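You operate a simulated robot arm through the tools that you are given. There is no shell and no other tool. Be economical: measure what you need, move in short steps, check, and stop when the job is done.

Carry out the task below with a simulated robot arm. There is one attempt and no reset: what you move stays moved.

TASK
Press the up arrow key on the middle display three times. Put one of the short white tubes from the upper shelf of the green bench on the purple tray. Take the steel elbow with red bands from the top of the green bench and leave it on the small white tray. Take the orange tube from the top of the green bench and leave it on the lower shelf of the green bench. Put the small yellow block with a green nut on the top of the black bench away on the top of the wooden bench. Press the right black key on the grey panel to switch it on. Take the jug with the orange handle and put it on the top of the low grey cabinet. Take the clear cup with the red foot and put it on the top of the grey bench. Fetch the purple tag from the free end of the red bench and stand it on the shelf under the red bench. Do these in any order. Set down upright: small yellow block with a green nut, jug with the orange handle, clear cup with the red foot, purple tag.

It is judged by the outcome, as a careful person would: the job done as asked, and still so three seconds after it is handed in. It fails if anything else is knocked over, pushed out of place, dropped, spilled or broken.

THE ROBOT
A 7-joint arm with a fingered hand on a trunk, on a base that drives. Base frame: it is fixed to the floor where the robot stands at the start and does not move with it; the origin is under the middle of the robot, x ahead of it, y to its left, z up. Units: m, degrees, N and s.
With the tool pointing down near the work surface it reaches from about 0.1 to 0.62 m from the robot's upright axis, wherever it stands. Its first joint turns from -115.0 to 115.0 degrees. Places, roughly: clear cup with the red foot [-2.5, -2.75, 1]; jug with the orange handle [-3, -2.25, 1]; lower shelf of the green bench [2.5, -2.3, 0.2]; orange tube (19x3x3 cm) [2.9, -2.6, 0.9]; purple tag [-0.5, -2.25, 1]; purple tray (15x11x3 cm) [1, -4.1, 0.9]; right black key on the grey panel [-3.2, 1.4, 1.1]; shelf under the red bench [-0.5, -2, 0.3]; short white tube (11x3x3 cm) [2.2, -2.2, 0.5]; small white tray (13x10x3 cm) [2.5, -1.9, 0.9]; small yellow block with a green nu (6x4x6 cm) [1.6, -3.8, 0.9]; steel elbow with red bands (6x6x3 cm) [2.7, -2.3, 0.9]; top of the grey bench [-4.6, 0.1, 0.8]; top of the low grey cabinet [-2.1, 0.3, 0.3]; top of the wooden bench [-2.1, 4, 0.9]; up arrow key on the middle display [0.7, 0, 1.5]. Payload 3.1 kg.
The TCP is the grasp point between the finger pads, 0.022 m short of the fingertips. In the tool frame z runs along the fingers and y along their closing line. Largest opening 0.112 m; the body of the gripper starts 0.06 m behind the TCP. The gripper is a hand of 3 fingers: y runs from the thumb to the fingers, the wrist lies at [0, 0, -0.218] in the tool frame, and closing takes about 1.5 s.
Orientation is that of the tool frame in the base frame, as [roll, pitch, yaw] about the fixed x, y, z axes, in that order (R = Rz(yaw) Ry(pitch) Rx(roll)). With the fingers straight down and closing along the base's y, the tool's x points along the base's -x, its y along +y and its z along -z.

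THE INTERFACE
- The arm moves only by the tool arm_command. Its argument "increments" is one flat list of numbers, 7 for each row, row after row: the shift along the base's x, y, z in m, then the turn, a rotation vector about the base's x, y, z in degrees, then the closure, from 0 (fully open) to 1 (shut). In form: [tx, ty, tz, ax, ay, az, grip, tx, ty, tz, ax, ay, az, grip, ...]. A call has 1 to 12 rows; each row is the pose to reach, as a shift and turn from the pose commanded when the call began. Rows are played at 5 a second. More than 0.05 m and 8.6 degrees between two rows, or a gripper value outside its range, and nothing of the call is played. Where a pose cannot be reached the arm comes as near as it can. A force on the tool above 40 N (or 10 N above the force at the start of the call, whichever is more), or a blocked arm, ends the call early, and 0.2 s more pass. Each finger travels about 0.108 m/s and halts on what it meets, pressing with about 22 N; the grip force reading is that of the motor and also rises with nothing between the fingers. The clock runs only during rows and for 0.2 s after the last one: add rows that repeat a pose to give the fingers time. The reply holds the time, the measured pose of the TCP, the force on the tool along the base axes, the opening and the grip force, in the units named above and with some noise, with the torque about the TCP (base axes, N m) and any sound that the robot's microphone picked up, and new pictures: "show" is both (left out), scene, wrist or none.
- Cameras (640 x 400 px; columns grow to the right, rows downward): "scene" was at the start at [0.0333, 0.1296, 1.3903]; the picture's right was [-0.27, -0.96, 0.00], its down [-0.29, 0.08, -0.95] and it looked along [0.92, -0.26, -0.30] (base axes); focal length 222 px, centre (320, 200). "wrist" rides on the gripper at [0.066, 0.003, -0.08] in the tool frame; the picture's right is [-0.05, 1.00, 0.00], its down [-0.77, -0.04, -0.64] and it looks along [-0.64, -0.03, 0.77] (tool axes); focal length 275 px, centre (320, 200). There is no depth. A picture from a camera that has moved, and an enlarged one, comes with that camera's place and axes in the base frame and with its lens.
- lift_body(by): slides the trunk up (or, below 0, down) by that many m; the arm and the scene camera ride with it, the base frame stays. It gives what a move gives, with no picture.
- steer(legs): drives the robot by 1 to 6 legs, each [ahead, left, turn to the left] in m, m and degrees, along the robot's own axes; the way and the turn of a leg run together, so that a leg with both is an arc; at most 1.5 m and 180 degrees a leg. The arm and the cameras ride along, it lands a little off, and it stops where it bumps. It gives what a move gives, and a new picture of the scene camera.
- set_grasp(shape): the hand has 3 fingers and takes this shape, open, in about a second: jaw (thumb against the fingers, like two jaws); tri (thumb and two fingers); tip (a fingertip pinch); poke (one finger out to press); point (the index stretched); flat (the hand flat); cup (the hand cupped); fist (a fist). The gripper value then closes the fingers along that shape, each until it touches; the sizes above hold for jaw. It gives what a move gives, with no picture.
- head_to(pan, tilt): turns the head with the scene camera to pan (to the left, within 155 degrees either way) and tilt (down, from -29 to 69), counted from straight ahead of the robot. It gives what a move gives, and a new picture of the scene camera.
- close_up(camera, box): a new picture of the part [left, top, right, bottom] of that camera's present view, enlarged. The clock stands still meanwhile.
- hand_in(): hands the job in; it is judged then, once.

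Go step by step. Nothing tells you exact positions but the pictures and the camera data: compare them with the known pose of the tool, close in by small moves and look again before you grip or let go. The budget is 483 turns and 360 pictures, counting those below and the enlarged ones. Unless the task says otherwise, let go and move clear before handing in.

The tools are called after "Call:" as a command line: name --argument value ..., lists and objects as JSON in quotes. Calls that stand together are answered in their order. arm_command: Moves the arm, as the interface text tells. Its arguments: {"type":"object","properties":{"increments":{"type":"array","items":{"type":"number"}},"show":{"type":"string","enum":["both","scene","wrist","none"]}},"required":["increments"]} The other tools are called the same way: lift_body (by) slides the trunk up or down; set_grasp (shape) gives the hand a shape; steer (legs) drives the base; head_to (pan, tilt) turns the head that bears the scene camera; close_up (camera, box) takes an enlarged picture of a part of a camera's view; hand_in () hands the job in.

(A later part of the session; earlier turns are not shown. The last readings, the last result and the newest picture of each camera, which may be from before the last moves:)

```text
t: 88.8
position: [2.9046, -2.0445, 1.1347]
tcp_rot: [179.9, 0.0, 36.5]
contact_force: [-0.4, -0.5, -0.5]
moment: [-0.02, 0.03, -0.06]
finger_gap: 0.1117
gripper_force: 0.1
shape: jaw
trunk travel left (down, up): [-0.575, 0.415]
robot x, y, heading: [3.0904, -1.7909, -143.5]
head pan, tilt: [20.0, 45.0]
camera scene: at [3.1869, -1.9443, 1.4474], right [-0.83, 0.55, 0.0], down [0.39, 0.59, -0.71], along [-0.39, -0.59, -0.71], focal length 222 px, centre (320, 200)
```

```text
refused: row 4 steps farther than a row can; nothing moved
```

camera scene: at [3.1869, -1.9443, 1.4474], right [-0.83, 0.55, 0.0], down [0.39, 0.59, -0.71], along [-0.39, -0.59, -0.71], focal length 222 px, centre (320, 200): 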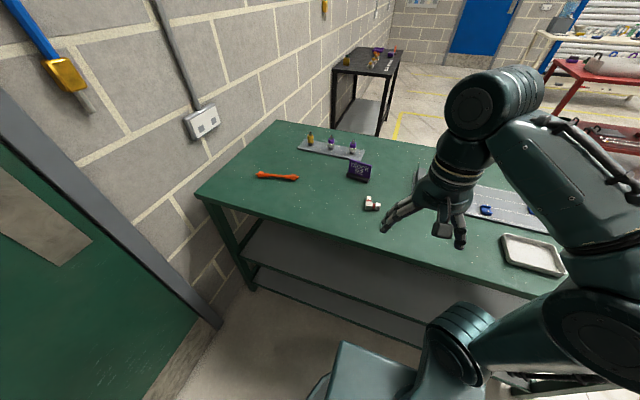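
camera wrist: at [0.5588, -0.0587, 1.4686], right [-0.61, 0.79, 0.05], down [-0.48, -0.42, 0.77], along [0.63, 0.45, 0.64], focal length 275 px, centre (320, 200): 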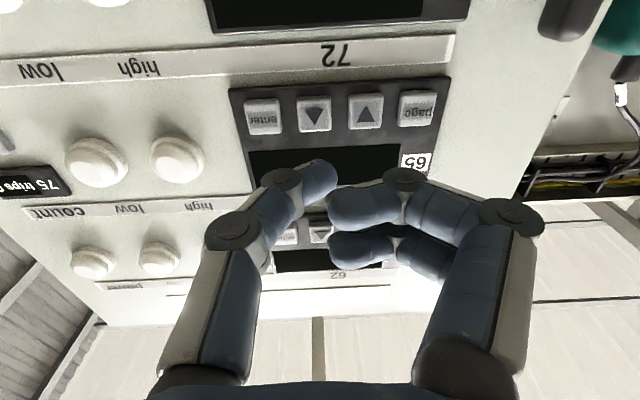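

Call:
arm_command --increments '[-0.025, -0.039, 0, 0, 0, 0, 0, -0.05, -0.078, 0, 0, 0, 0, 0, -0.075, -0.117, 0, 0, 0, 0, 0, -0.1, -0.156, -0.01, 0, 0, 0, 0, -0.125, -0.195, -0.02, 0, 0, 0, 0, -0.15, -0.233, -0.03, 0, 0, 0, 0, -0.15, -0.233, -0.06, 0, 0, 0, 0]'

```text
t: 90.4
position: [2.7588, -2.2365, 1.0718]
tcp_rot: [-180.0, 0.0, 36.4]
contact_force: [-1.2, -0.1, 0.7]
moment: [-0.01, -0.02, -0.01]
finger_gap: 0.1121
gripper_force: 0.1
shape: jaw
out of reach, approached as far as the arm can: row 4, 5, 6, 7
trunk travel left (down, up): [-0.575, 0.415]
robot x, y, heading: [3.0889, -1.7852, -143.4]
head pan, tilt: [20.0, 45.0]
camera scene: at [3.1841, -1.9429, 1.4479], right [-0.83, 0.55, 0.0], down [0.39, 0.59, -0.71], along [-0.39, -0.59, -0.71], focal length 222 px, centre (320, 200)
camera wrist: at [2.8158, -2.1991, 1.1509], right [0.55, -0.83, 0.0], down [-0.64, -0.43, 0.64], along [-0.53, -0.35, -0.77], focal length 275 px, centre (320, 200)
```

scene: 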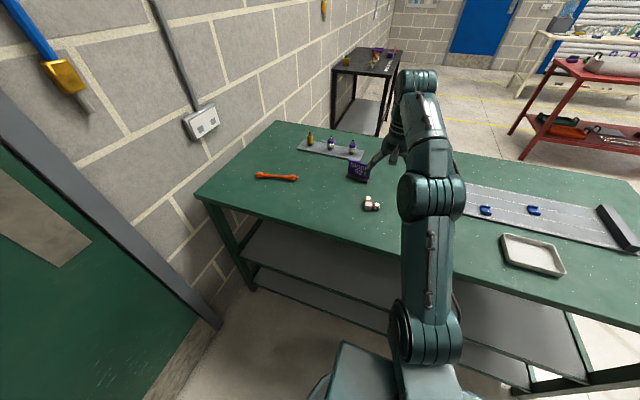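
wrist: 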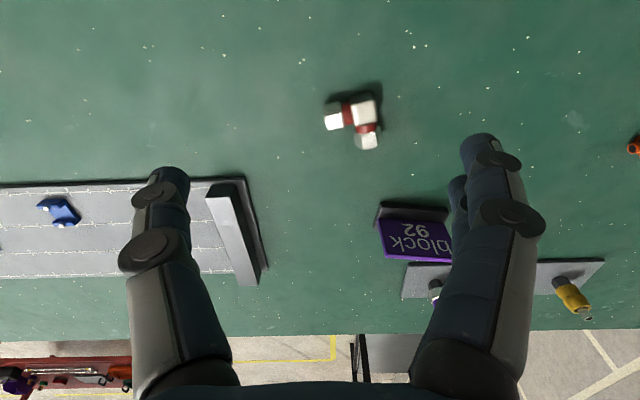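

The elbow sits at about (2.75,-2.28), one arm pointing across. Arm is at its reach limit at this height, so I'll lower the trunk 0.1 m, then close in with a 12° yaw.

Call:
lift_body --by -0.1

Call:
arm_command --increments '[0, -0.02, 0.0, 0, 0, 6, 0, -0.003, -0.044, 0.0, 0, 0, 12, 0, -0.003, -0.044, 0.0, 0, 0, 12, 0]'

```text
t: 91.8
position: [2.7619, -2.2375, 0.9706]
tcp_rot: [-179.9, 0.1, 36.5]
contact_force: [-0.3, 0.1, -0.2]
moment: [0.02, 0.0, 0.01]
finger_gap: 0.1118
gripper_force: 0.0
shape: jaw
trunk travel left (down, up): [-0.475, 0.515]
robot x, y, heading: [3.0845, -1.7961, -143.5]
head pan, tilt: [20.0, 45.0]
```

```text
t: 92.6
position: [2.785, -2.2634, 0.9674]
tcp_rot: [180.0, 0.1, 48.4]
contact_force: [0.4, 0.0, 0.2]
moment: [-0.02, -0.01, -0.01]
finger_gap: 0.1118
gripper_force: 0.1
shape: jaw
out of reach, approached as far as the arm can: row 1, 2, 3
trunk travel left (down, up): [-0.475, 0.515]
robot x, y, heading: [3.0928, -1.7916, -143.7]
head pan, tilt: [20.0, 45.0]
camera scene: at [3.1859, -1.9438, 1.3476], right [-0.83, 0.55, 0.0], down [0.39, 0.59, -0.71], along [-0.39, -0.59, -0.71], focal length 222 px, centre (320, 200)
camera wrist: at [2.8324, -2.2148, 1.0473], right [0.72, -0.7, 0.0], down [-0.54, -0.55, 0.64], along [-0.44, -0.46, -0.77], focal length 275 px, centre (320, 200)
```

scene: 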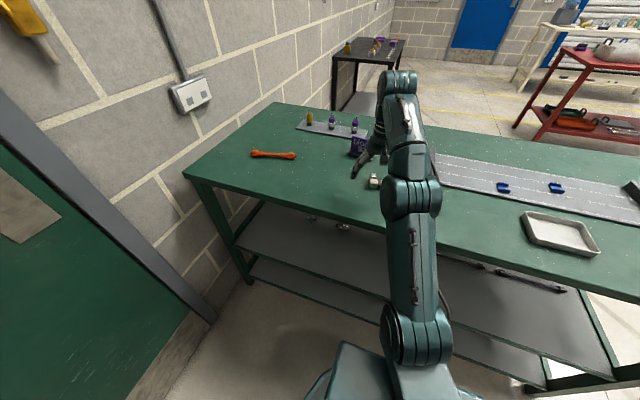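
wrist: 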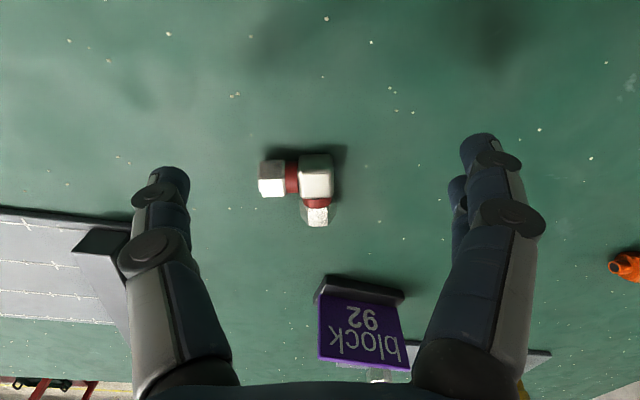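

Still short by a few cm. I'll raise the trunk slightly so the hand works lower relative to the shoulder and try again.

Call:
lift_body --by 0.08

Call:
arm_command --increments '[-0.005, -0.005, -0.04, 0, 0, 0, 0, -0.015, -0.01, -0.08, 0, 0, 0, 0, -0.027, -0.018, -0.08, 0, 0, 0, 0, -0.027, -0.018, -0.08, 0, 0, 0, 0]' --show "wrist"

```text
t: 93.7
position: [2.7857, -2.2643, 1.0471]
tcp_rot: [180.0, 0.0, 48.3]
contact_force: [0.2, -0.2, 0.5]
moment: [0.03, -0.02, 0.03]
finger_gap: 0.1118
gripper_force: 0.0
shape: jaw
trunk travel left (down, up): [-0.555, 0.435]
robot x, y, heading: [3.093, -1.7908, -143.6]
head pan, tilt: [20.0, 45.0]
```

```text
t: 94.7
position: [2.758, -2.2817, 0.9663]
tcp_rot: [180.0, 0.1, 48.4]
contact_force: [0.5, 0.0, -0.1]
moment: [0.0, 0.0, 0.01]
finger_gap: 0.1119
gripper_force: 0.1
shape: jaw
trunk travel left (down, up): [-0.555, 0.435]
robot x, y, heading: [3.0864, -1.7893, -143.3]
head pan, tilt: [20.0, 45.0]
camera wrist: at [2.8064, -2.2323, 1.0461], right [0.72, -0.7, 0.0], down [-0.54, -0.55, 0.64], along [-0.44, -0.46, -0.77], focal length 275 px, centre (320, 200)
```

wrist: 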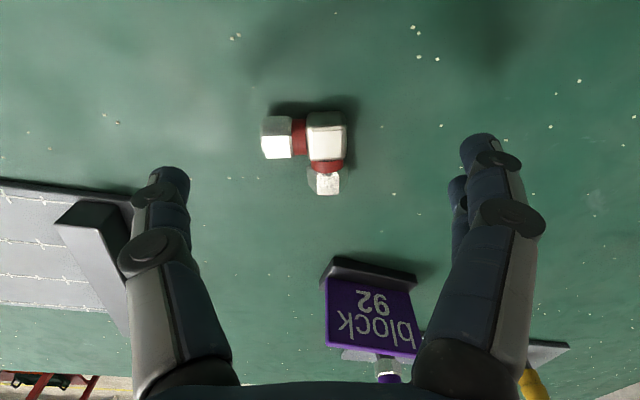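

Reach is fine now. The elbow is centred nearly between the fingers; I'll shift 9 mm sideways and descend.

Call:
arm_command --increments '[-0.0067, 0.006, -0.015, 0, 0, 0, 0, -0.0067, 0.006, -0.03, 0, 0, 0, 0, -0.0067, 0.006, -0.036, 0, 0, 0, 0]' --show "wrist"

Call:
close_up --camera "scene" --box '[300, 130, 460, 230]'

```text
t: 95.5
position: [2.7511, -2.2761, 0.9316]
tcp_rot: [180.0, 0.0, 48.4]
contact_force: [-0.5, 0.4, 0.4]
moment: [-0.01, 0.0, -0.01]
finger_gap: 0.1117
gripper_force: 0.0
shape: jaw
trunk travel left (down, up): [-0.555, 0.435]
robot x, y, heading: [3.0888, -1.7882, -143.4]
head pan, tilt: [20.0, 45.0]
camera wrist: at [2.7985, -2.2275, 1.011], right [0.72, -0.7, 0.0], down [-0.54, -0.55, 0.64], along [-0.44, -0.46, -0.77], focal length 275 px, centre (320, 200)
```

wrist: 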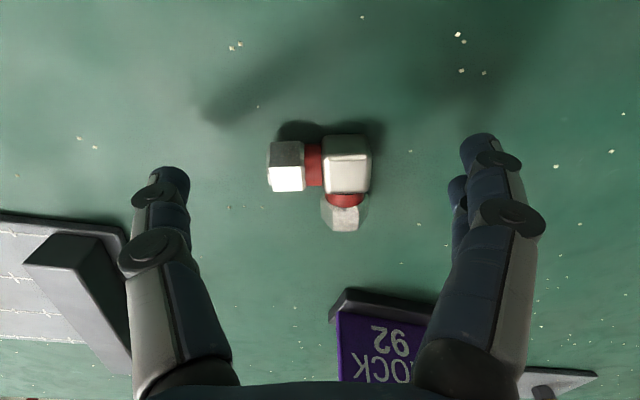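

```text
4.00 times, centred on (380, 180) of scene
camera zoom: at [3.1867, -1.9444, 1.4275], right [-0.83, 0.55, 0.0], down [0.39, 0.59, -0.71], along [-0.39, -0.59, -0.71], focal length 890 px, centre (80, 280)
```

zoom: 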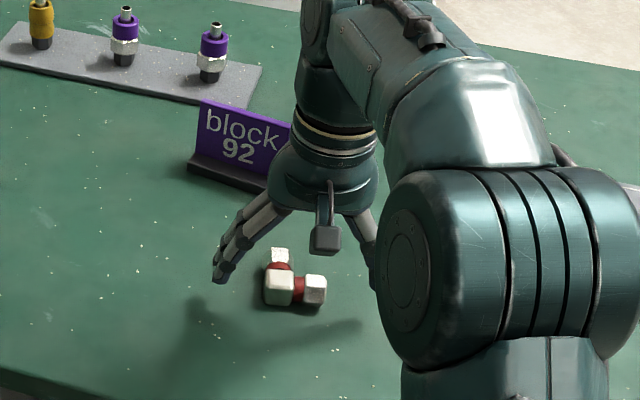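

The elbow is centred but still slightly below the fingertips; descending further by 2 cm then closing.

Call:
arm_command --increments '[0, 0, -0.01, 0, 0, 0, 0, 0, 0, -0.018, 0, 0, 0, 0, 0, 0, -0.02, 0, 0, 0, 0]' --show "wrist"

```text
t: 96.3
position: [2.7502, -2.2756, 0.9124]
tcp_rot: [180.0, 0.2, 48.4]
contact_force: [0.4, -0.1, 0.4]
moment: [-0.02, -0.01, 0.04]
finger_gap: 0.1118
gripper_force: 0.1
shape: jaw
trunk travel left (down, up): [-0.555, 0.435]
robot x, y, heading: [3.089, -1.7911, -143.8]
head pan, tilt: [20.0, 45.0]
camera wrist: at [2.7992, -2.2277, 0.9914], right [0.72, -0.7, 0.0], down [-0.54, -0.55, 0.64], along [-0.44, -0.46, -0.77], focal length 275 px, centre (320, 200)
```

wrist: 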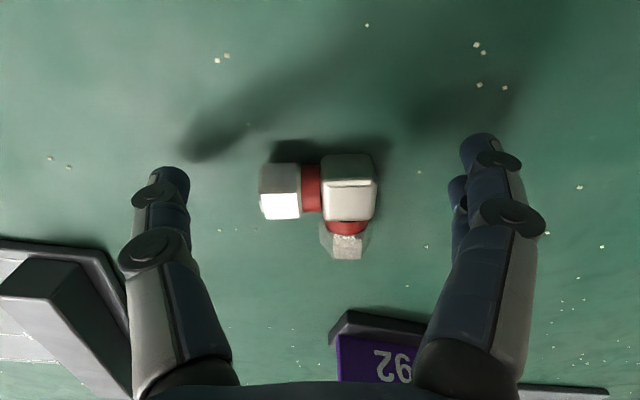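

The elbow is between the fingertips at good height; closing now.

Call:
arm_command --increments '[0, 0, -0.002, 0, 0, 0, 0.3, 0, 0, -0.002, 0, 0, 0, 0.6, 0, 0, -0.002, 0, 0, 0, 1, 0, 0, -0.002, 0, 0, 0, 1, 0, 0, -0.002, 0, 0, 0, 1, 0, 0, -0.002, 0, 0, 0, 1, 0, 0, -0.002, 0, 0, 0, 1]' --show "wrist"

```text
t: 97.9
position: [2.7511, -2.2752, 0.9109]
tcp_rot: [180.0, 0.2, 48.4]
contact_force: [0.0, 0.4, 0.9]
moment: [-0.04, -0.06, -0.01]
finger_gap: 0.0274
gripper_force: 22.0
shape: jaw
trunk travel left (down, up): [-0.555, 0.435]
robot x, y, heading: [3.0901, -1.7922, -143.6]
head pan, tilt: [20.0, 45.0]
camera wrist: at [2.7991, -2.2272, 0.9895], right [0.72, -0.7, 0.0], down [-0.54, -0.55, 0.64], along [-0.44, -0.46, -0.77], focal length 275 px, centre (320, 200)
```

wrist: 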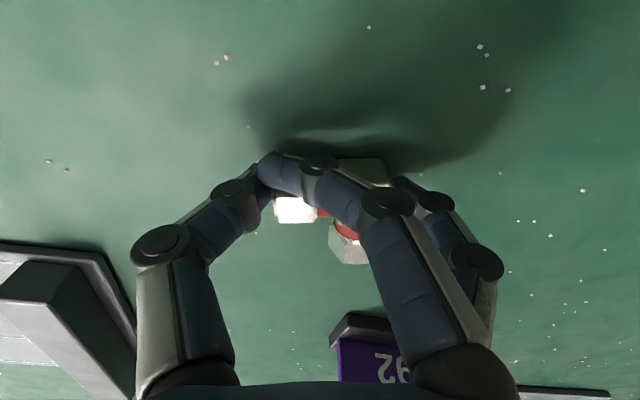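

The fingers have closed on something; lifting slightly to see whether the elbow follows.

Call:
arm_command --increments '[0, 0, 0.02, 0, 0, 0, 1, 0, 0, 0.05, 0, 0, 0, 1, 0, 0, 0.05, 0, 0, 0, 1]'

Call:
close_up --camera "scene" --box '[320, 130, 420, 192]'

```text
t: 98.7
position: [2.7518, -2.274, 0.9591]
tcp_rot: [180.0, 0.0, 48.3]
contact_force: [0.5, 0.6, -0.5]
moment: [0.03, -0.01, 0.02]
finger_gap: 0.0274
gripper_force: 21.8
shape: jaw
trunk travel left (down, up): [-0.555, 0.435]
robot x, y, heading: [3.0907, -1.7899, -143.5]
head pan, tilt: [20.0, 45.0]
camera scene: at [3.1867, -1.9446, 1.4275], right [-0.83, 0.55, 0.0], down [0.39, 0.59, -0.71], along [-0.39, -0.59, -0.71], focal length 222 px, centre (320, 200)
camera wrist: at [2.7994, -2.2258, 1.0392], right [0.72, -0.7, 0.0], down [-0.54, -0.55, 0.64], along [-0.44, -0.46, -0.77], focal length 275 px, centre (320, 200)
```

scene: 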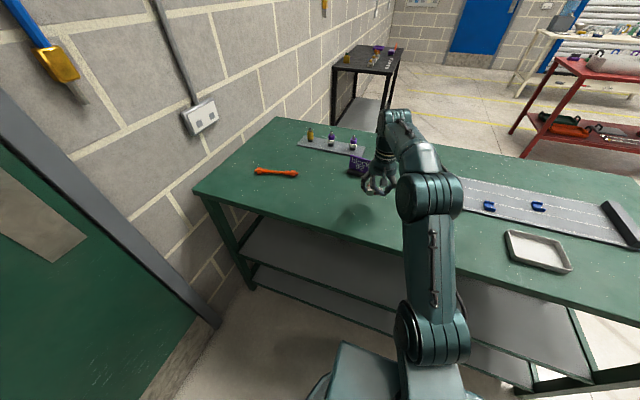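
wrist: 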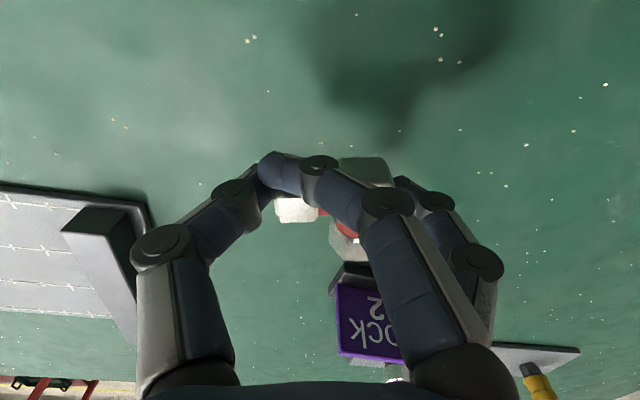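

```text
6.40 times, centred on (370, 161) of scene
camera zoom: at [3.1867, -1.9446, 1.4275], right [-0.83, 0.55, 0.0], down [0.39, 0.59, -0.71], along [-0.39, -0.59, -0.71], focal length 1424 px, centre (0, 450)
```

zoom: 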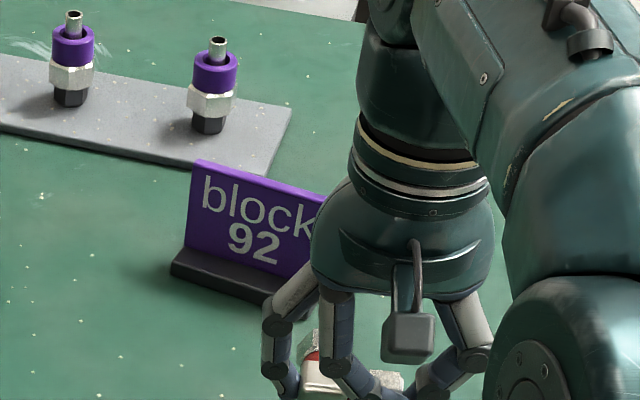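

The elbow is held. I'll carry it over to above the white tray.

Call:
arm_command --increments '[0, 0, 0.04, 0, 0, 0, 1, -0.01, 0.035, 0.045, 0, 0, -2, 1, -0.03, 0.07, 0.05, 0, 0, -4, 1, -0.05, 0.11, 0.05, 0, 0, -6, 1, -0.075, 0.15, 0.05, 0, 0, -8, 1, -0.1, 0.19, 0.05, 0, 0, -10, 1, -0.125, 0.23, 0.05, 0, 0, -12, 1, -0.155, 0.27, 0.05, 0, 0, -12, 1, -0.185, 0.31, 0.05, 0, 0, -12, 1, -0.21, 0.35, 0.05, 0, 0, -12, 1, -0.236, 0.388, 0.05, 0, 0, -12, 1, -0.236, 0.388, 0.05, 0, 0, -12, 1]'

```text
t: 101.3
position: [2.5174, -1.8863, 1.0092]
tcp_rot: [-180.0, 0.1, 36.4]
contact_force: [0.4, 0.7, -0.8]
moment: [0.0, 0.0, 0.02]
finger_gap: 0.0276
gripper_force: 22.2
shape: jaw
trunk travel left (down, up): [-0.555, 0.435]
robot x, y, heading: [3.0879, -1.7936, -143.5]
head pan, tilt: [20.0, 45.0]
camera scene: at [3.1873, -1.9447, 1.4274], right [-0.83, 0.55, 0.0], down [0.39, 0.59, -0.71], along [-0.39, -0.59, -0.71], focal length 222 px, centre (320, 200)
camera wrist: at [2.5741, -1.8491, 1.0886], right [0.55, -0.83, 0.0], down [-0.64, -0.43, 0.64], along [-0.53, -0.35, -0.77], focal length 275 px, centre (320, 200)
```

scene: 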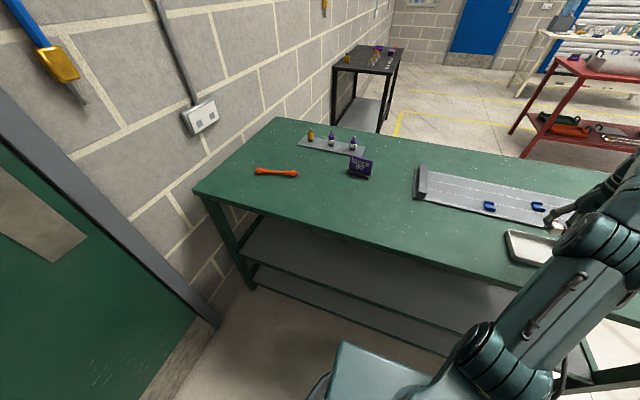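
wrist: 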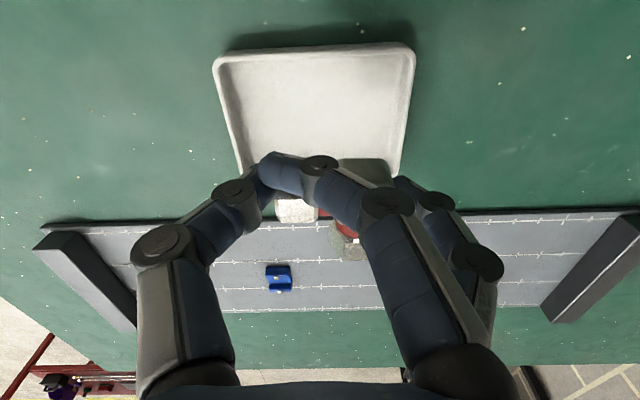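

The tray lies beneath; I'll shift about 1 cm farther out and lower.

Call:
arm_command --increments '[-0.01, -0.007, -0.03, 0, 0, 0, 1, -0.01, -0.007, -0.06, 0, 0, 0, 1, -0.01, -0.007, -0.084, 0, 0, 0, 1, -0.01, -0.007, -0.084, 0, 0, 0, 1]' --show "wrist"

Call:
head_to --pan -10 --tilt 45

Call:
close_up --camera "scene" --box '[300, 120, 460, 220]'

```text
t: 102.3
position: [2.505, -1.8961, 0.9264]
tcp_rot: [180.0, 0.0, 36.4]
contact_force: [0.5, -0.1, -0.2]
moment: [0.0, -0.04, 0.02]
finger_gap: 0.0274
gripper_force: 22.5
shape: jaw
trunk travel left (down, up): [-0.555, 0.435]
robot x, y, heading: [3.0903, -1.7905, -143.4]
head pan, tilt: [20.0, 45.0]
camera wrist: at [2.5623, -1.858, 1.0055], right [0.55, -0.83, 0.0], down [-0.64, -0.43, 0.64], along [-0.53, -0.35, -0.77], focal length 275 px, centre (320, 200)
```

wrist: 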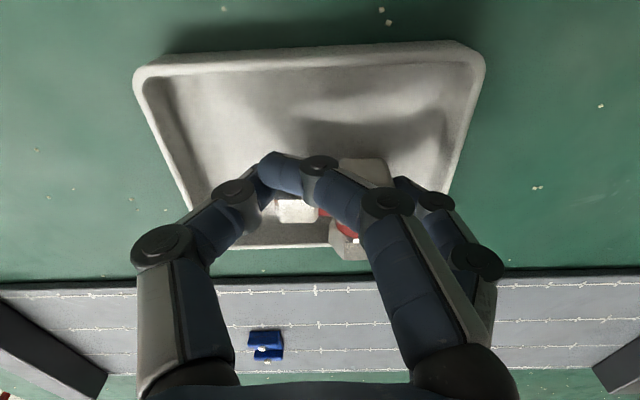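

```text
t: 103.3
position: [2.5058, -1.8947, 0.926]
tcp_rot: [180.0, 0.0, 36.4]
contact_force: [0.7, -0.2, 0.1]
moment: [0.02, -0.01, -0.01]
finger_gap: 0.0273
gripper_force: 22.0
shape: jaw
trunk travel left (down, up): [-0.555, 0.435]
robot x, y, heading: [3.0914, -1.789, -143.6]
head pan, tilt: [-10.0, 45.0]
camera scene: at [3.1588, -1.9128, 1.4275], right [-0.44, 0.9, 0.0], down [0.63, 0.31, -0.71], along [-0.63, -0.31, -0.71], focal length 222 px, centre (320, 200)
```

scene: 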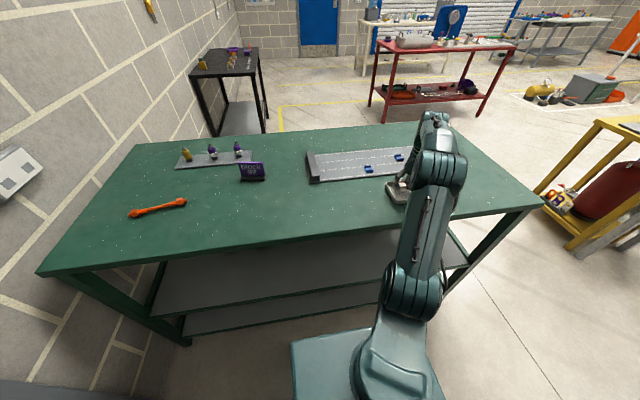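

```text
4.00 times, centred on (380, 170) of scene
camera zoom: at [3.1588, -1.9128, 1.4275], right [-0.44, 0.9, 0.0], down [0.63, 0.31, -0.71], along [-0.63, -0.31, -0.71], focal length 890 px, centre (80, 320)
```

zoom: 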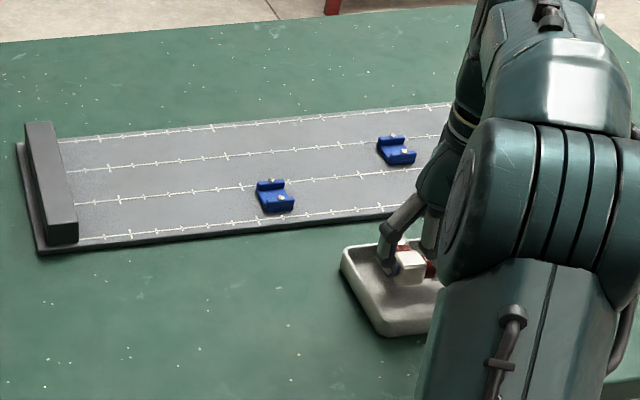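

The elbow is too close to the tray's far rim; shift 2 cm back toward me, then lower gently.

Call:
arm_command --increments '[0.008, 0.006, 0.004, 0, 0, 0, 1, 0.016, 0.012, 0.004, 0, 0, 0, 1, 0.016, 0.012, -0.002, 0, 0, 0, 1, 0.016, 0.012, -0.006, 0, 0, 0, 1, 0.016, 0.012, -0.009, 0, 0, 0, 1]' --show "wrist"

```text
t: 104.5
position: [2.5215, -1.8843, 0.917]
tcp_rot: [-180.0, 0.1, 36.4]
contact_force: [-0.5, -1.0, -0.9]
moment: [0.02, -0.02, -0.02]
finger_gap: 0.0272
gripper_force: 22.5
shape: jaw
trunk travel left (down, up): [-0.555, 0.435]
robot x, y, heading: [3.0872, -1.7915, -143.7]
head pan, tilt: [-10.0, 45.0]
camera wrist: at [2.5786, -1.8458, 0.996], right [0.55, -0.83, 0.0], down [-0.64, -0.43, 0.64], along [-0.53, -0.35, -0.77], focal length 275 px, centre (320, 200)
```

wrist: 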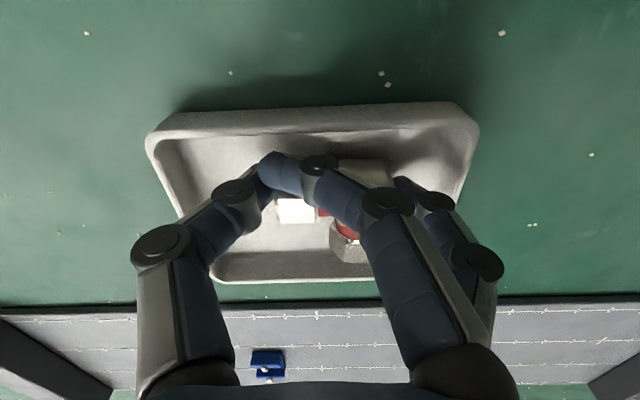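

Call:
arm_command --increments '[0, 0, -0.002, 0, 0, 0, 1, 0, 0, -0.004, 0, 0, 0, 1, 0, 0, -0.004, 0, 0, 0, 1]' --show "none"

```text
t: 105.3
position: [2.5203, -1.8816, 0.9125]
tcp_rot: [-179.9, 0.1, 36.4]
contact_force: [-1.8, -0.5, 8.3]
moment: [-0.26, -0.04, -0.03]
finger_gap: 0.0274
gripper_force: 22.4
shape: jaw
trunk travel left (down, up): [-0.555, 0.435]
robot x, y, heading: [3.0893, -1.7916, -143.6]
head pan, tilt: [-10.0, 45.0]
```

Contact felt (8 N); opening part way and lifting clear.

Call:
arm_command --increments '[0, 0, 0.001, 0, 0, 0, 0.75, 0, 0, 0.001, 0, 0, 0, 0.6, 0, 0, 0.001, 0, 0, 0, 0.5, 0, 0, 0.001, 0, 0, 0, 0.45, 0, 0, 0.001, 0, 0, 0, 0.45, 0, 0, 0.03, 0, 0, 0, 0.45, 0, 0, 0.07, 0, 0, 0, 0.45, 0, 0, 0.1, 0, 0, 0, 0.45]' --show "wrist"

```text
t: 107.1
position: [2.5233, -1.885, 1.0119]
tcp_rot: [180.0, 0.0, 36.4]
contact_force: [-0.1, 0.5, -0.4]
moment: [0.0, -0.03, -0.03]
finger_gap: 0.0608
gripper_force: 0.1
shape: jaw
trunk travel left (down, up): [-0.555, 0.435]
robot x, y, heading: [3.0897, -1.7882, -143.4]
head pan, tilt: [-10.0, 45.0]
camera wrist: at [2.5795, -1.8458, 1.0924], right [0.55, -0.83, 0.0], down [-0.64, -0.43, 0.64], along [-0.53, -0.35, -0.77], focal length 275 px, centre (320, 200)
```

wrist: 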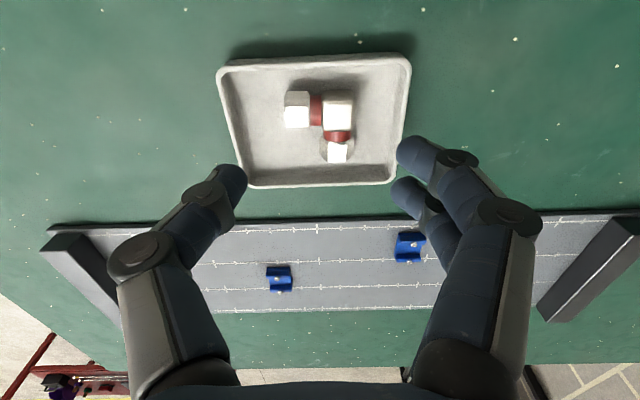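

The elbow sits well in the tray. Next the orange tube: raise the trunk a bit for clearance and shift left along the bench.

Call:
lift_body --by 0.12

Call:
steer --legs '[[0, 0.42, 0], [0.02, 0, 0]]'

```text
t: 108.6
position: [2.5231, -1.8841, 1.1326]
tcp_rot: [-180.0, 0.1, 36.3]
contact_force: [0.2, 0.6, 0.2]
moment: [0.01, 0.03, 0.0]
finger_gap: 0.0609
gripper_force: 0.0
shape: jaw
trunk travel left (down, up): [-0.675, 0.315]
robot x, y, heading: [3.0883, -1.7962, -143.5]
head pan, tilt: [-10.0, 45.0]
```

```text
t: 111.6
position: [2.7602, -2.2395, 1.1327]
tcp_rot: [180.0, 0.0, 36.6]
contact_force: [-1.1, -0.4, -0.8]
moment: [-0.01, -0.02, 0.0]
finger_gap: 0.0609
gripper_force: 0.1
shape: jaw
trunk travel left (down, up): [-0.675, 0.315]
robot x, y, heading: [3.3292, -2.1424, -143.3]
head pan, tilt: [-10.0, 45.0]
camera scene: at [3.3965, -2.2671, 1.5475], right [-0.45, 0.89, 0.0], down [0.63, 0.32, -0.71], along [-0.63, -0.32, -0.71], focal length 222 px, centre (320, 200)
```

scene: 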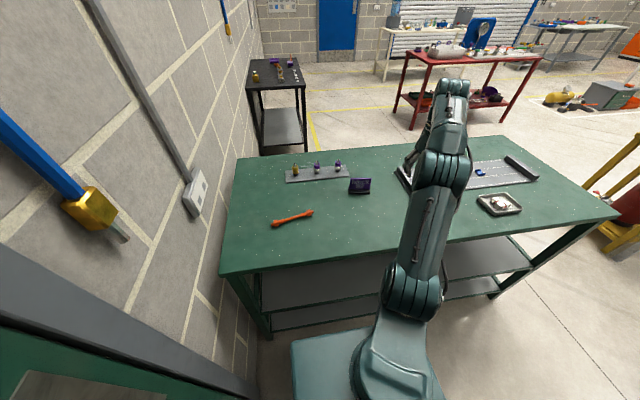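

The tube is centred near (2.953,-2.605), tilted ~14° from the bench line. I'll move above it with the closing line across the tube (turn −76°).

Call:
arm_command --increments '[0.0175, -0.033, 0, 0, 0, -7, 0.3, 0.035, -0.066, 0, 0, 0, -14, 0.3, 0.0525, -0.1, 0, 0, 0, -21, 0.3, 0.07, -0.133, -0.01, 0, 0, -28, 0.3, 0.0875, -0.166, -0.02, 0, 0, -35, 0.3, 0.105, -0.199, -0.03, 0, 0, -42, 0.3, 0.1225, -0.232, -0.04, 0, 0, -49, 0.3, 0.14, -0.265, -0.05, 0, 0, -56, 0.3, 0.1575, -0.298, -0.06, 0, 0, -63, 0.3, 0.175, -0.332, -0.07, 0, 0, -70, 0.3, 0.193, -0.365, -0.08, 0, 0, -76, 0.3, 0.193, -0.365, -0.1, 0, 0, -76, 0.3]'

```text
t: 114.2
position: [2.952, -2.6039, 1.0332]
tcp_rot: [179.9, 0.0, -39.5]
contact_force: [-0.8, -0.4, 0.2]
moment: [-0.04, 0.05, 0.0]
finger_gap: 0.078
gripper_force: 0.0
shape: jaw
trunk travel left (down, up): [-0.675, 0.315]
robot x, y, heading: [3.3254, -2.1461, -143.3]
head pan, tilt: [-10.0, 45.0]
camera scene: at [3.3964, -2.2662, 1.5476], right [-0.45, 0.89, 0.0], down [0.63, 0.32, -0.71], along [-0.63, -0.32, -0.71], focal length 222 px, centre (320, 200)
camera wrist: at [3.0027, -2.6483, 1.1115], right [-0.67, -0.74, 0.0], down [-0.57, 0.52, 0.64], along [-0.47, 0.43, -0.77], focal length 275 px, centre (320, 200)
```

scene: 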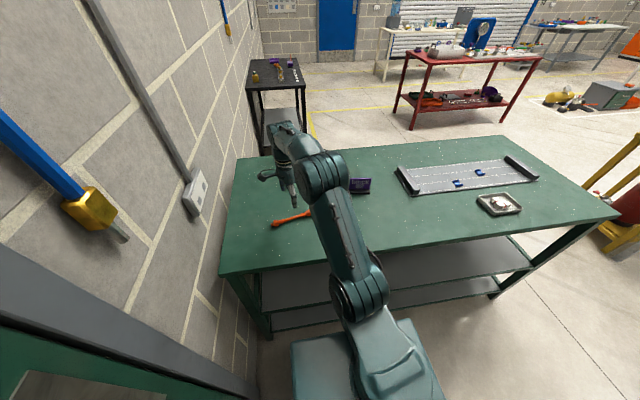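
wrist: 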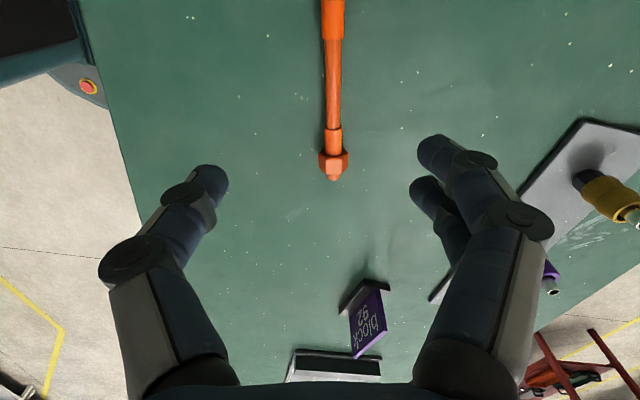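

The tube lines up; shift ~2 cm toward its middle and descend.

Call:
arm_command --increments '[0.0114, -0.0173, -0.03, 0, 0, 0, 0.3, 0.0114, -0.0173, -0.07, 0, 0, 0, 0.3, 0.0114, -0.0173, -0.1, 0, 0, 0, 0.3, 0.0114, -0.0173, -0.1, 0, 0, 0, 0.3]' --show "wrist"

```text
t: 115.2
position: [2.965, -2.6229, 0.9319]
tcp_rot: [180.0, 0.1, -39.4]
contact_force: [0.1, 0.2, 0.2]
moment: [-0.02, -0.03, 0.03]
finger_gap: 0.0782
gripper_force: 0.0
shape: jaw
trunk travel left (down, up): [-0.675, 0.315]
robot x, y, heading: [3.3255, -2.145, -143.5]
head pan, tilt: [-10.0, 45.0]
camera wrist: at [3.0172, -2.6658, 1.0116], right [-0.67, -0.74, 0.0], down [-0.57, 0.52, 0.64], along [-0.47, 0.43, -0.77], focal length 275 px, centre (320, 200)
```

wrist: 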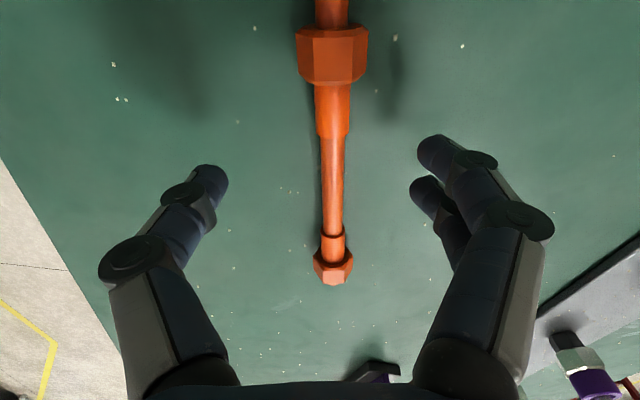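

Centred on the thin middle. Lower and close.

Call:
arm_command --increments '[-0.001, -0.002, -0.012, 0, 0, 0, 0.3, -0.001, -0.002, -0.022, 0, 0, 0, 0.3, -0.001, -0.002, -0.022, 0, 0, 0, 0.6, -0.001, -0.002, -0.022, 0, 0, 0, 1, -0.001, -0.002, -0.022, 0, 0, 0, 1, -0.001, -0.002, -0.022, 0, 0, 0, 1, -0.001, -0.002, -0.022, 0, 0, 0, 1, -0.001, -0.002, -0.022, 0, 0, 0, 1]' --show "wrist"

```text
t: 117.0
position: [2.9653, -2.6244, 0.911]
tcp_rot: [-180.0, 0.1, -39.4]
contact_force: [0.4, 0.5, 2.9]
moment: [0.01, 0.01, -0.01]
finger_gap: 0.0054
gripper_force: 21.6
shape: jaw
trunk travel left (down, up): [-0.675, 0.315]
robot x, y, heading: [3.3232, -2.1469, -143.6]
head pan, tilt: [-10.0, 45.0]
camera wrist: at [3.0157, -2.6673, 0.99], right [-0.67, -0.74, 0.0], down [-0.57, 0.52, 0.64], along [-0.47, 0.43, -0.77], focal length 275 px, centre (320, 200)
```

wrist: 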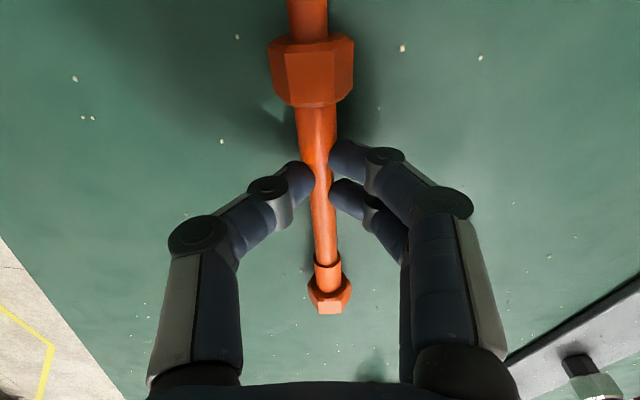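

Call:
arm_command --increments '[0, 0, 0.03, 0, 0, 0, 1, 0, 0, 0.07, 0, 0, 0, 1, 0, 0, 0.1, 0, 0, 0, 1]' --show "wrist"

```text
t: 117.8
position: [2.9664, -2.6243, 1.0102]
tcp_rot: [-179.9, 0.2, -39.4]
contact_force: [0.1, -0.9, -2.0]
moment: [-0.04, 0.0, -0.05]
finger_gap: 0.0052
gripper_force: 22.4
shape: jaw
trunk travel left (down, up): [-0.675, 0.315]
robot x, y, heading: [3.3266, -2.1452, -143.8]
head pan, tilt: [-10.0, 45.0]
camera wrist: at [3.0161, -2.6689, 1.0898], right [-0.67, -0.74, 0.0], down [-0.57, 0.52, 0.64], along [-0.47, 0.43, -0.77], focal length 275 px, centre (320, 200)
```

wrist: 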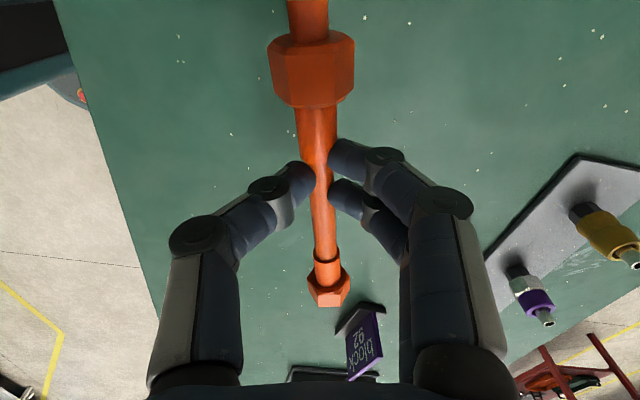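

The tube is held. I'll back away from the bench so the hand clears the edge, square it up, then lower to shelf height.

Call:
steer --legs '[[-0.36, 0, 0]]'

Call:
arm_command --increments '[0, 0, 0, 0, 0, -7, 1, 0, 0, 0, 0, 0, -14, 1]' --show "none"

Call:
lift_body --by -0.5

Call:
head_to --pan 5 --tilt 35

```text
t: 120.1
position: [3.2623, -2.4082, 1.0105]
tcp_rot: [-180.0, 0.1, -39.0]
contact_force: [-0.1, -0.6, -1.5]
moment: [-0.03, 0.0, -0.02]
finger_gap: 0.0051
gripper_force: 22.5
shape: jaw
trunk travel left (down, up): [-0.675, 0.315]
robot x, y, heading: [3.6178, -1.9248, -143.1]
head pan, tilt: [-10.0, 45.0]
camera scene: at [3.6921, -2.0468, 1.5475], right [-0.45, 0.89, 0.0], down [0.63, 0.32, -0.71], along [-0.63, -0.32, -0.71], focal length 222 px, centre (320, 200)
```

scene: 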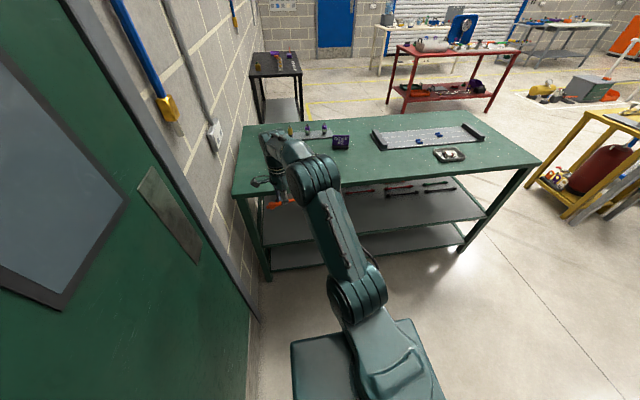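

```text
t: 120.7
position: [3.2609, -2.4078, 1.0101]
tcp_rot: [-180.0, 0.0, -53.2]
contact_force: [-0.5, 0.0, -2.6]
moment: [-0.02, -0.03, 0.03]
finger_gap: 0.0052
gripper_force: 21.7
shape: jaw
trunk travel left (down, up): [-0.675, 0.315]
robot x, y, heading: [3.624, -1.9242, -142.8]
head pan, tilt: [-10.0, 45.0]
```

```text
refused: -0.5 is not a number from -0.4 to 0.4
```

```text
t: 121.5
position: [3.2608, -2.4072, 1.0094]
tcp_rot: [180.0, 0.2, -53.1]
contact_force: [0.0, -0.4, -1.6]
moment: [-0.04, -0.01, 0.04]
finger_gap: 0.005
gripper_force: 21.5
shape: jaw
trunk travel left (down, up): [-0.675, 0.315]
robot x, y, heading: [3.6204, -1.927, -142.8]
head pan, tilt: [5.0, 35.0]
camera scene: at [3.6984, -2.0692, 1.5622], right [-0.67, 0.74, 0.0], down [0.43, 0.38, -0.82], along [-0.61, -0.55, -0.57], focal length 222 px, centre (320, 200)
```

scene: 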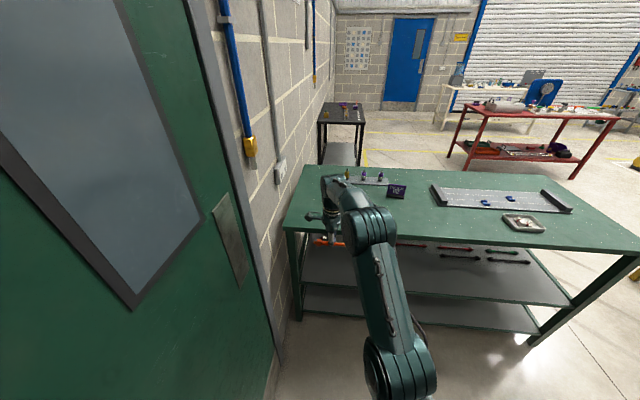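

The hand is clear of the bench edge by ~0.15 m. Lowering the trunk and centring the hand away from the bench leg.

Call:
lift_body --by -0.4

Call:
arm_command --increments '[-0.03, 0.04, 0, -4.78, 6.42, 0, 1, -0.06, 0.08, 0, -9.56, 12.84, 0, 1, -0.072, 0.095, 0, -14.3, 19.2, 0, 1, -0.072, 0.095, 0, -19.1, 25.7, 0, 1, -0.072, 0.095, 0, -23.9, 32.1, 0, 1, -0.072, 0.095, 0, -28.7, 38.5, 0, 1]'

```text
t: 125.3
position: [3.2619, -2.4075, 0.6107]
tcp_rot: [-180.0, 0.2, -53.1]
contact_force: [-0.5, 0.5, 0.1]
moment: [0.05, -0.02, -0.04]
finger_gap: 0.0015
gripper_force: 21.8
shape: jaw
trunk travel left (down, up): [-0.275, 0.715]
robot x, y, heading: [3.617, -1.9243, -143.2]
head pan, tilt: [5.0, 35.0]
```

```text
t: 126.7
position: [3.1896, -2.3131, 0.6093]
tcp_rot: [131.9, 0.2, -53.2]
contact_force: [-0.1, 0.6, 0.6]
moment: [-0.01, 0.04, 0.02]
finger_gap: 0.0016
gripper_force: 22.1
shape: jaw
trunk travel left (down, up): [-0.275, 0.715]
robot x, y, heading: [3.6226, -1.9247, -143.3]
head pan, tilt: [5.0, 35.0]
camera scene: at [3.6984, -2.069, 1.1623], right [-0.67, 0.74, 0.0], down [0.43, 0.38, -0.82], along [-0.61, -0.55, -0.57], focal length 222 px, centre (320, 200)
camera wrist: at [3.2778, -2.3311, 0.6649], right [-0.56, -0.37, 0.74], down [-0.06, 0.91, 0.4], along [-0.83, 0.18, -0.54], focal length 275 px, centre (320, 200)
```

scene: 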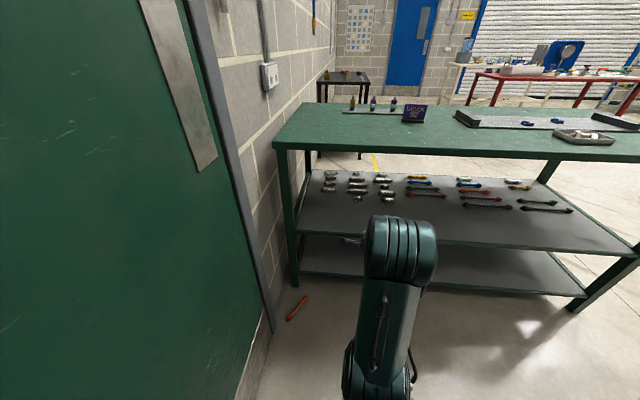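
wrist: 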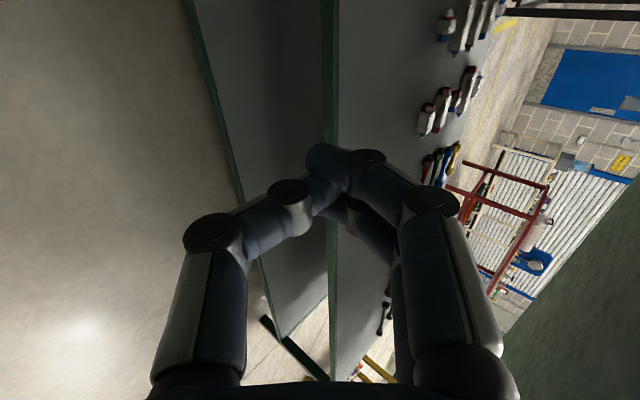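

The tube slipped out and lies on the floor near the bench leg at about (3.30,-2.585). I'll straighten and retract the hand, then go pick it up again with a firmer grip.

Call:
arm_command --increments '[0.02, 0.015, 0, 4.78, -6.42, 0, 0.8, 0.04, 0.03, 0, 9.56, -12.84, 0, 0.6, 0.06, 0.045, 0, 14.3, -19.2, 0, 0.4, 0.08, 0.06, 0, 19.1, -25.7, 0, 0.3, 0.1, 0.075, 0, 23.9, -32.1, 0, 0.3, 0.12, 0.09, 0, 28.7, -38.5, 0, 0.3, 0.14, 0.105, 0, 28.7, -38.5, 0, 0.3]' --show "none"

Call:
lift_body --by -0.2

Call:
head_to --pan 25 --tilt 55

```text
t: 128.3
position: [3.3298, -2.2069, 0.6088]
tcp_rot: [-180.0, 0.1, -53.1]
contact_force: [0.9, 0.2, -0.6]
moment: [0.01, 0.0, 0.0]
finger_gap: 0.0781
gripper_force: 0.1
shape: jaw
trunk travel left (down, up): [-0.275, 0.715]
robot x, y, heading: [3.622, -1.9266, -142.9]
head pan, tilt: [5.0, 35.0]
```

```text
t: 130.5
position: [3.3277, -2.2073, 0.4089]
tcp_rot: [-179.9, 0.1, -53.1]
contact_force: [0.4, -0.4, 0.0]
moment: [0.04, -0.01, 0.01]
finger_gap: 0.078
gripper_force: 0.1
shape: jaw
trunk travel left (down, up): [-0.075, 0.915]
robot x, y, heading: [3.6212, -1.9286, -143.3]
head pan, tilt: [5.0, 35.0]
```

```text
t: 131.3
position: [3.3293, -2.2075, 0.4099]
tcp_rot: [179.9, 0.0, -53.1]
contact_force: [0.6, -1.1, -0.2]
moment: [0.03, 0.0, 0.01]
finger_gap: 0.078
gripper_force: 0.0
shape: jaw
trunk travel left (down, up): [-0.075, 0.915]
robot x, y, heading: [3.6266, -1.9272, -143.3]
head pan, tilt: [25.0, 55.0]
camera scene: at [3.7301, -2.0738, 0.9341], right [-0.88, 0.47, 0.0], down [0.39, 0.72, -0.57], along [-0.27, -0.51, -0.82], focal length 222 px, centre (320, 200)
```

scene: 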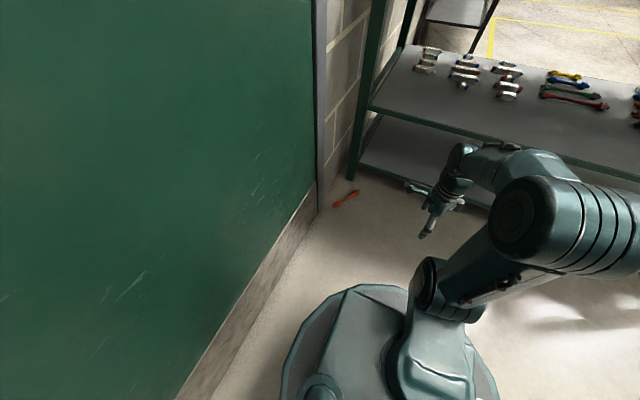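

The tube is at about (3.307,-2.588) on the floor, 45 cm from me to the wall on the left. I'll go 0.17 ahead and look again.

Call:
steer --legs '[[0.17, 0, 0]]'

```text
t: 132.8
position: [3.1912, -2.311, 0.4084]
tcp_rot: [-180.0, 0.0, -53.3]
contact_force: [-0.6, 0.2, -0.3]
moment: [0.05, -0.01, -0.03]
finger_gap: 0.0781
gripper_force: 0.1
shape: jaw
trunk travel left (down, up): [-0.075, 0.915]
robot x, y, heading: [3.48, -2.0299, -143.3]
head pan, tilt: [25.0, 55.0]
camera scene: at [3.5915, -2.1777, 0.9341], right [-0.88, 0.47, 0.0], down [0.39, 0.72, -0.57], along [-0.27, -0.51, -0.82], focal length 222 px, centre (320, 200)
```

scene: 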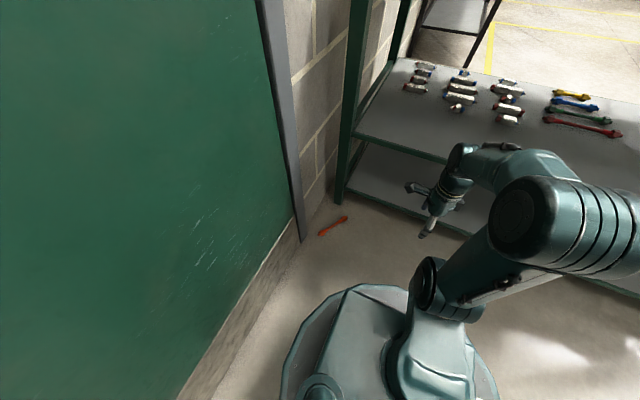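

Moving the hand over the tube with the closing line across it.

Call:
arm_command --increments '[0.009, -0.023, 0, 0, 0, 5, 0.3, 0.018, -0.046, 0, 0, 0, 10, 0.3, 0.028, -0.069, 0, 0, 0, 15, 0.3, 0.037, -0.092, 0, 0, 0, 20, 0.3, 0.046, -0.115, 0, 0, 0, 25, 0.3, 0.055, -0.138, 0, 0, 0, 30, 0.3, 0.064, -0.161, -0.02, 0, 0, 35, 0.3, 0.073, -0.184, -0.05, 0, 0, 40, 0.3, 0.083, -0.207, -0.08, 0, 0, 45, 0.3, 0.092, -0.23, -0.12, 0, 0, 50, 0.3, 0.101, -0.253, -0.15, 0, 0, 55, 0.3, 0.11, -0.276, -0.18, 0, 0, 59, 0.3]'

```text
t: 135.4
position: [3.3027, -2.5873, 0.2269]
tcp_rot: [-180.0, 0.2, 5.9]
contact_force: [-0.9, -0.6, -0.7]
moment: [0.02, 0.01, -0.02]
finger_gap: 0.0781
gripper_force: 0.1
shape: jaw
trunk travel left (down, up): [-0.075, 0.915]
robot x, y, heading: [3.4834, -2.0344, -143.2]
head pan, tilt: [25.0, 55.0]
camera scene: at [3.5914, -2.1776, 0.9341], right [-0.88, 0.47, 0.0], down [0.39, 0.72, -0.57], along [-0.27, -0.51, -0.82], focal length 222 px, centre (320, 200)
camera wrist: at [3.3704, -2.5835, 0.3066], right [0.05, -1.0, 0.0], down [-0.77, -0.04, 0.64], along [-0.64, -0.03, -0.77], focal length 275 px, centre (320, 200)
```

scene: 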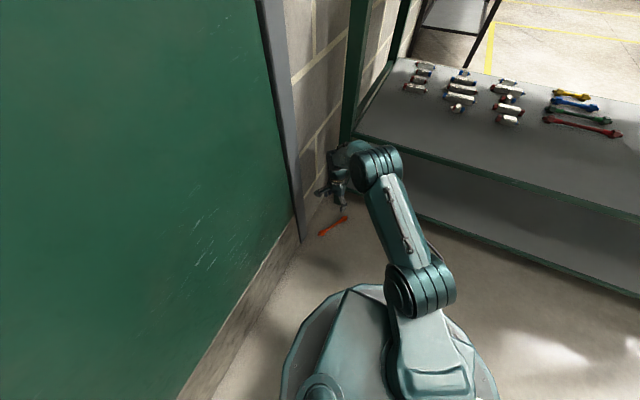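
wrist: 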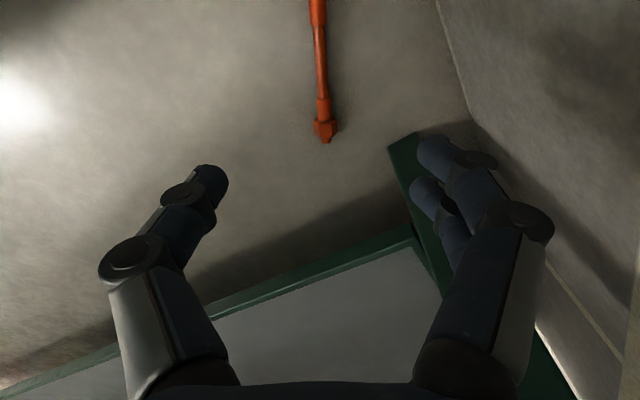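

The tube is centred beneath with ~2 cm offset. Shift and descend to near the floor.

Call:
arm_command --increments '[0.022, 0.002, -0.04, 0, 0, 0, 0.3, 0.022, 0.002, -0.08, 0, 0, 0, 0.3, 0.022, 0.002, -0.12, 0, 0, 0, 0.3, 0.022, 0.002, -0.16, 0, 0, 0, 0.3, 0.022, 0.002, -0.18, 0, 0, 0, 0.3, 0.022, 0.002, -0.18, 0, 0, 0, 0.3]' --show "wrist"

```text
t: 136.8
position: [3.3222, -2.5849, 0.0493]
tcp_rot: [-180.0, 0.2, 5.8]
contact_force: [1.3, -0.4, -0.3]
moment: [0.01, -0.01, 0.01]
finger_gap: 0.078
gripper_force: 0.1
shape: jaw
trunk travel left (down, up): [-0.075, 0.915]
robot x, y, heading: [3.4817, -2.0268, -143.4]
head pan, tilt: [25.0, 55.0]
camera wrist: at [3.3912, -2.5795, 0.1286], right [0.05, -1.0, 0.0], down [-0.77, -0.04, 0.64], along [-0.64, -0.03, -0.77], focal length 275 px, centre (320, 200)
```

wrist: 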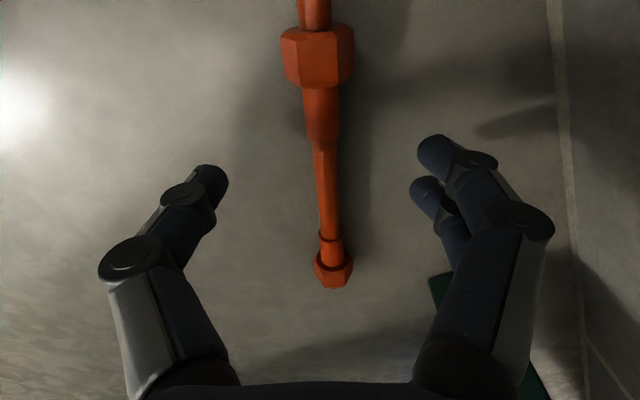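

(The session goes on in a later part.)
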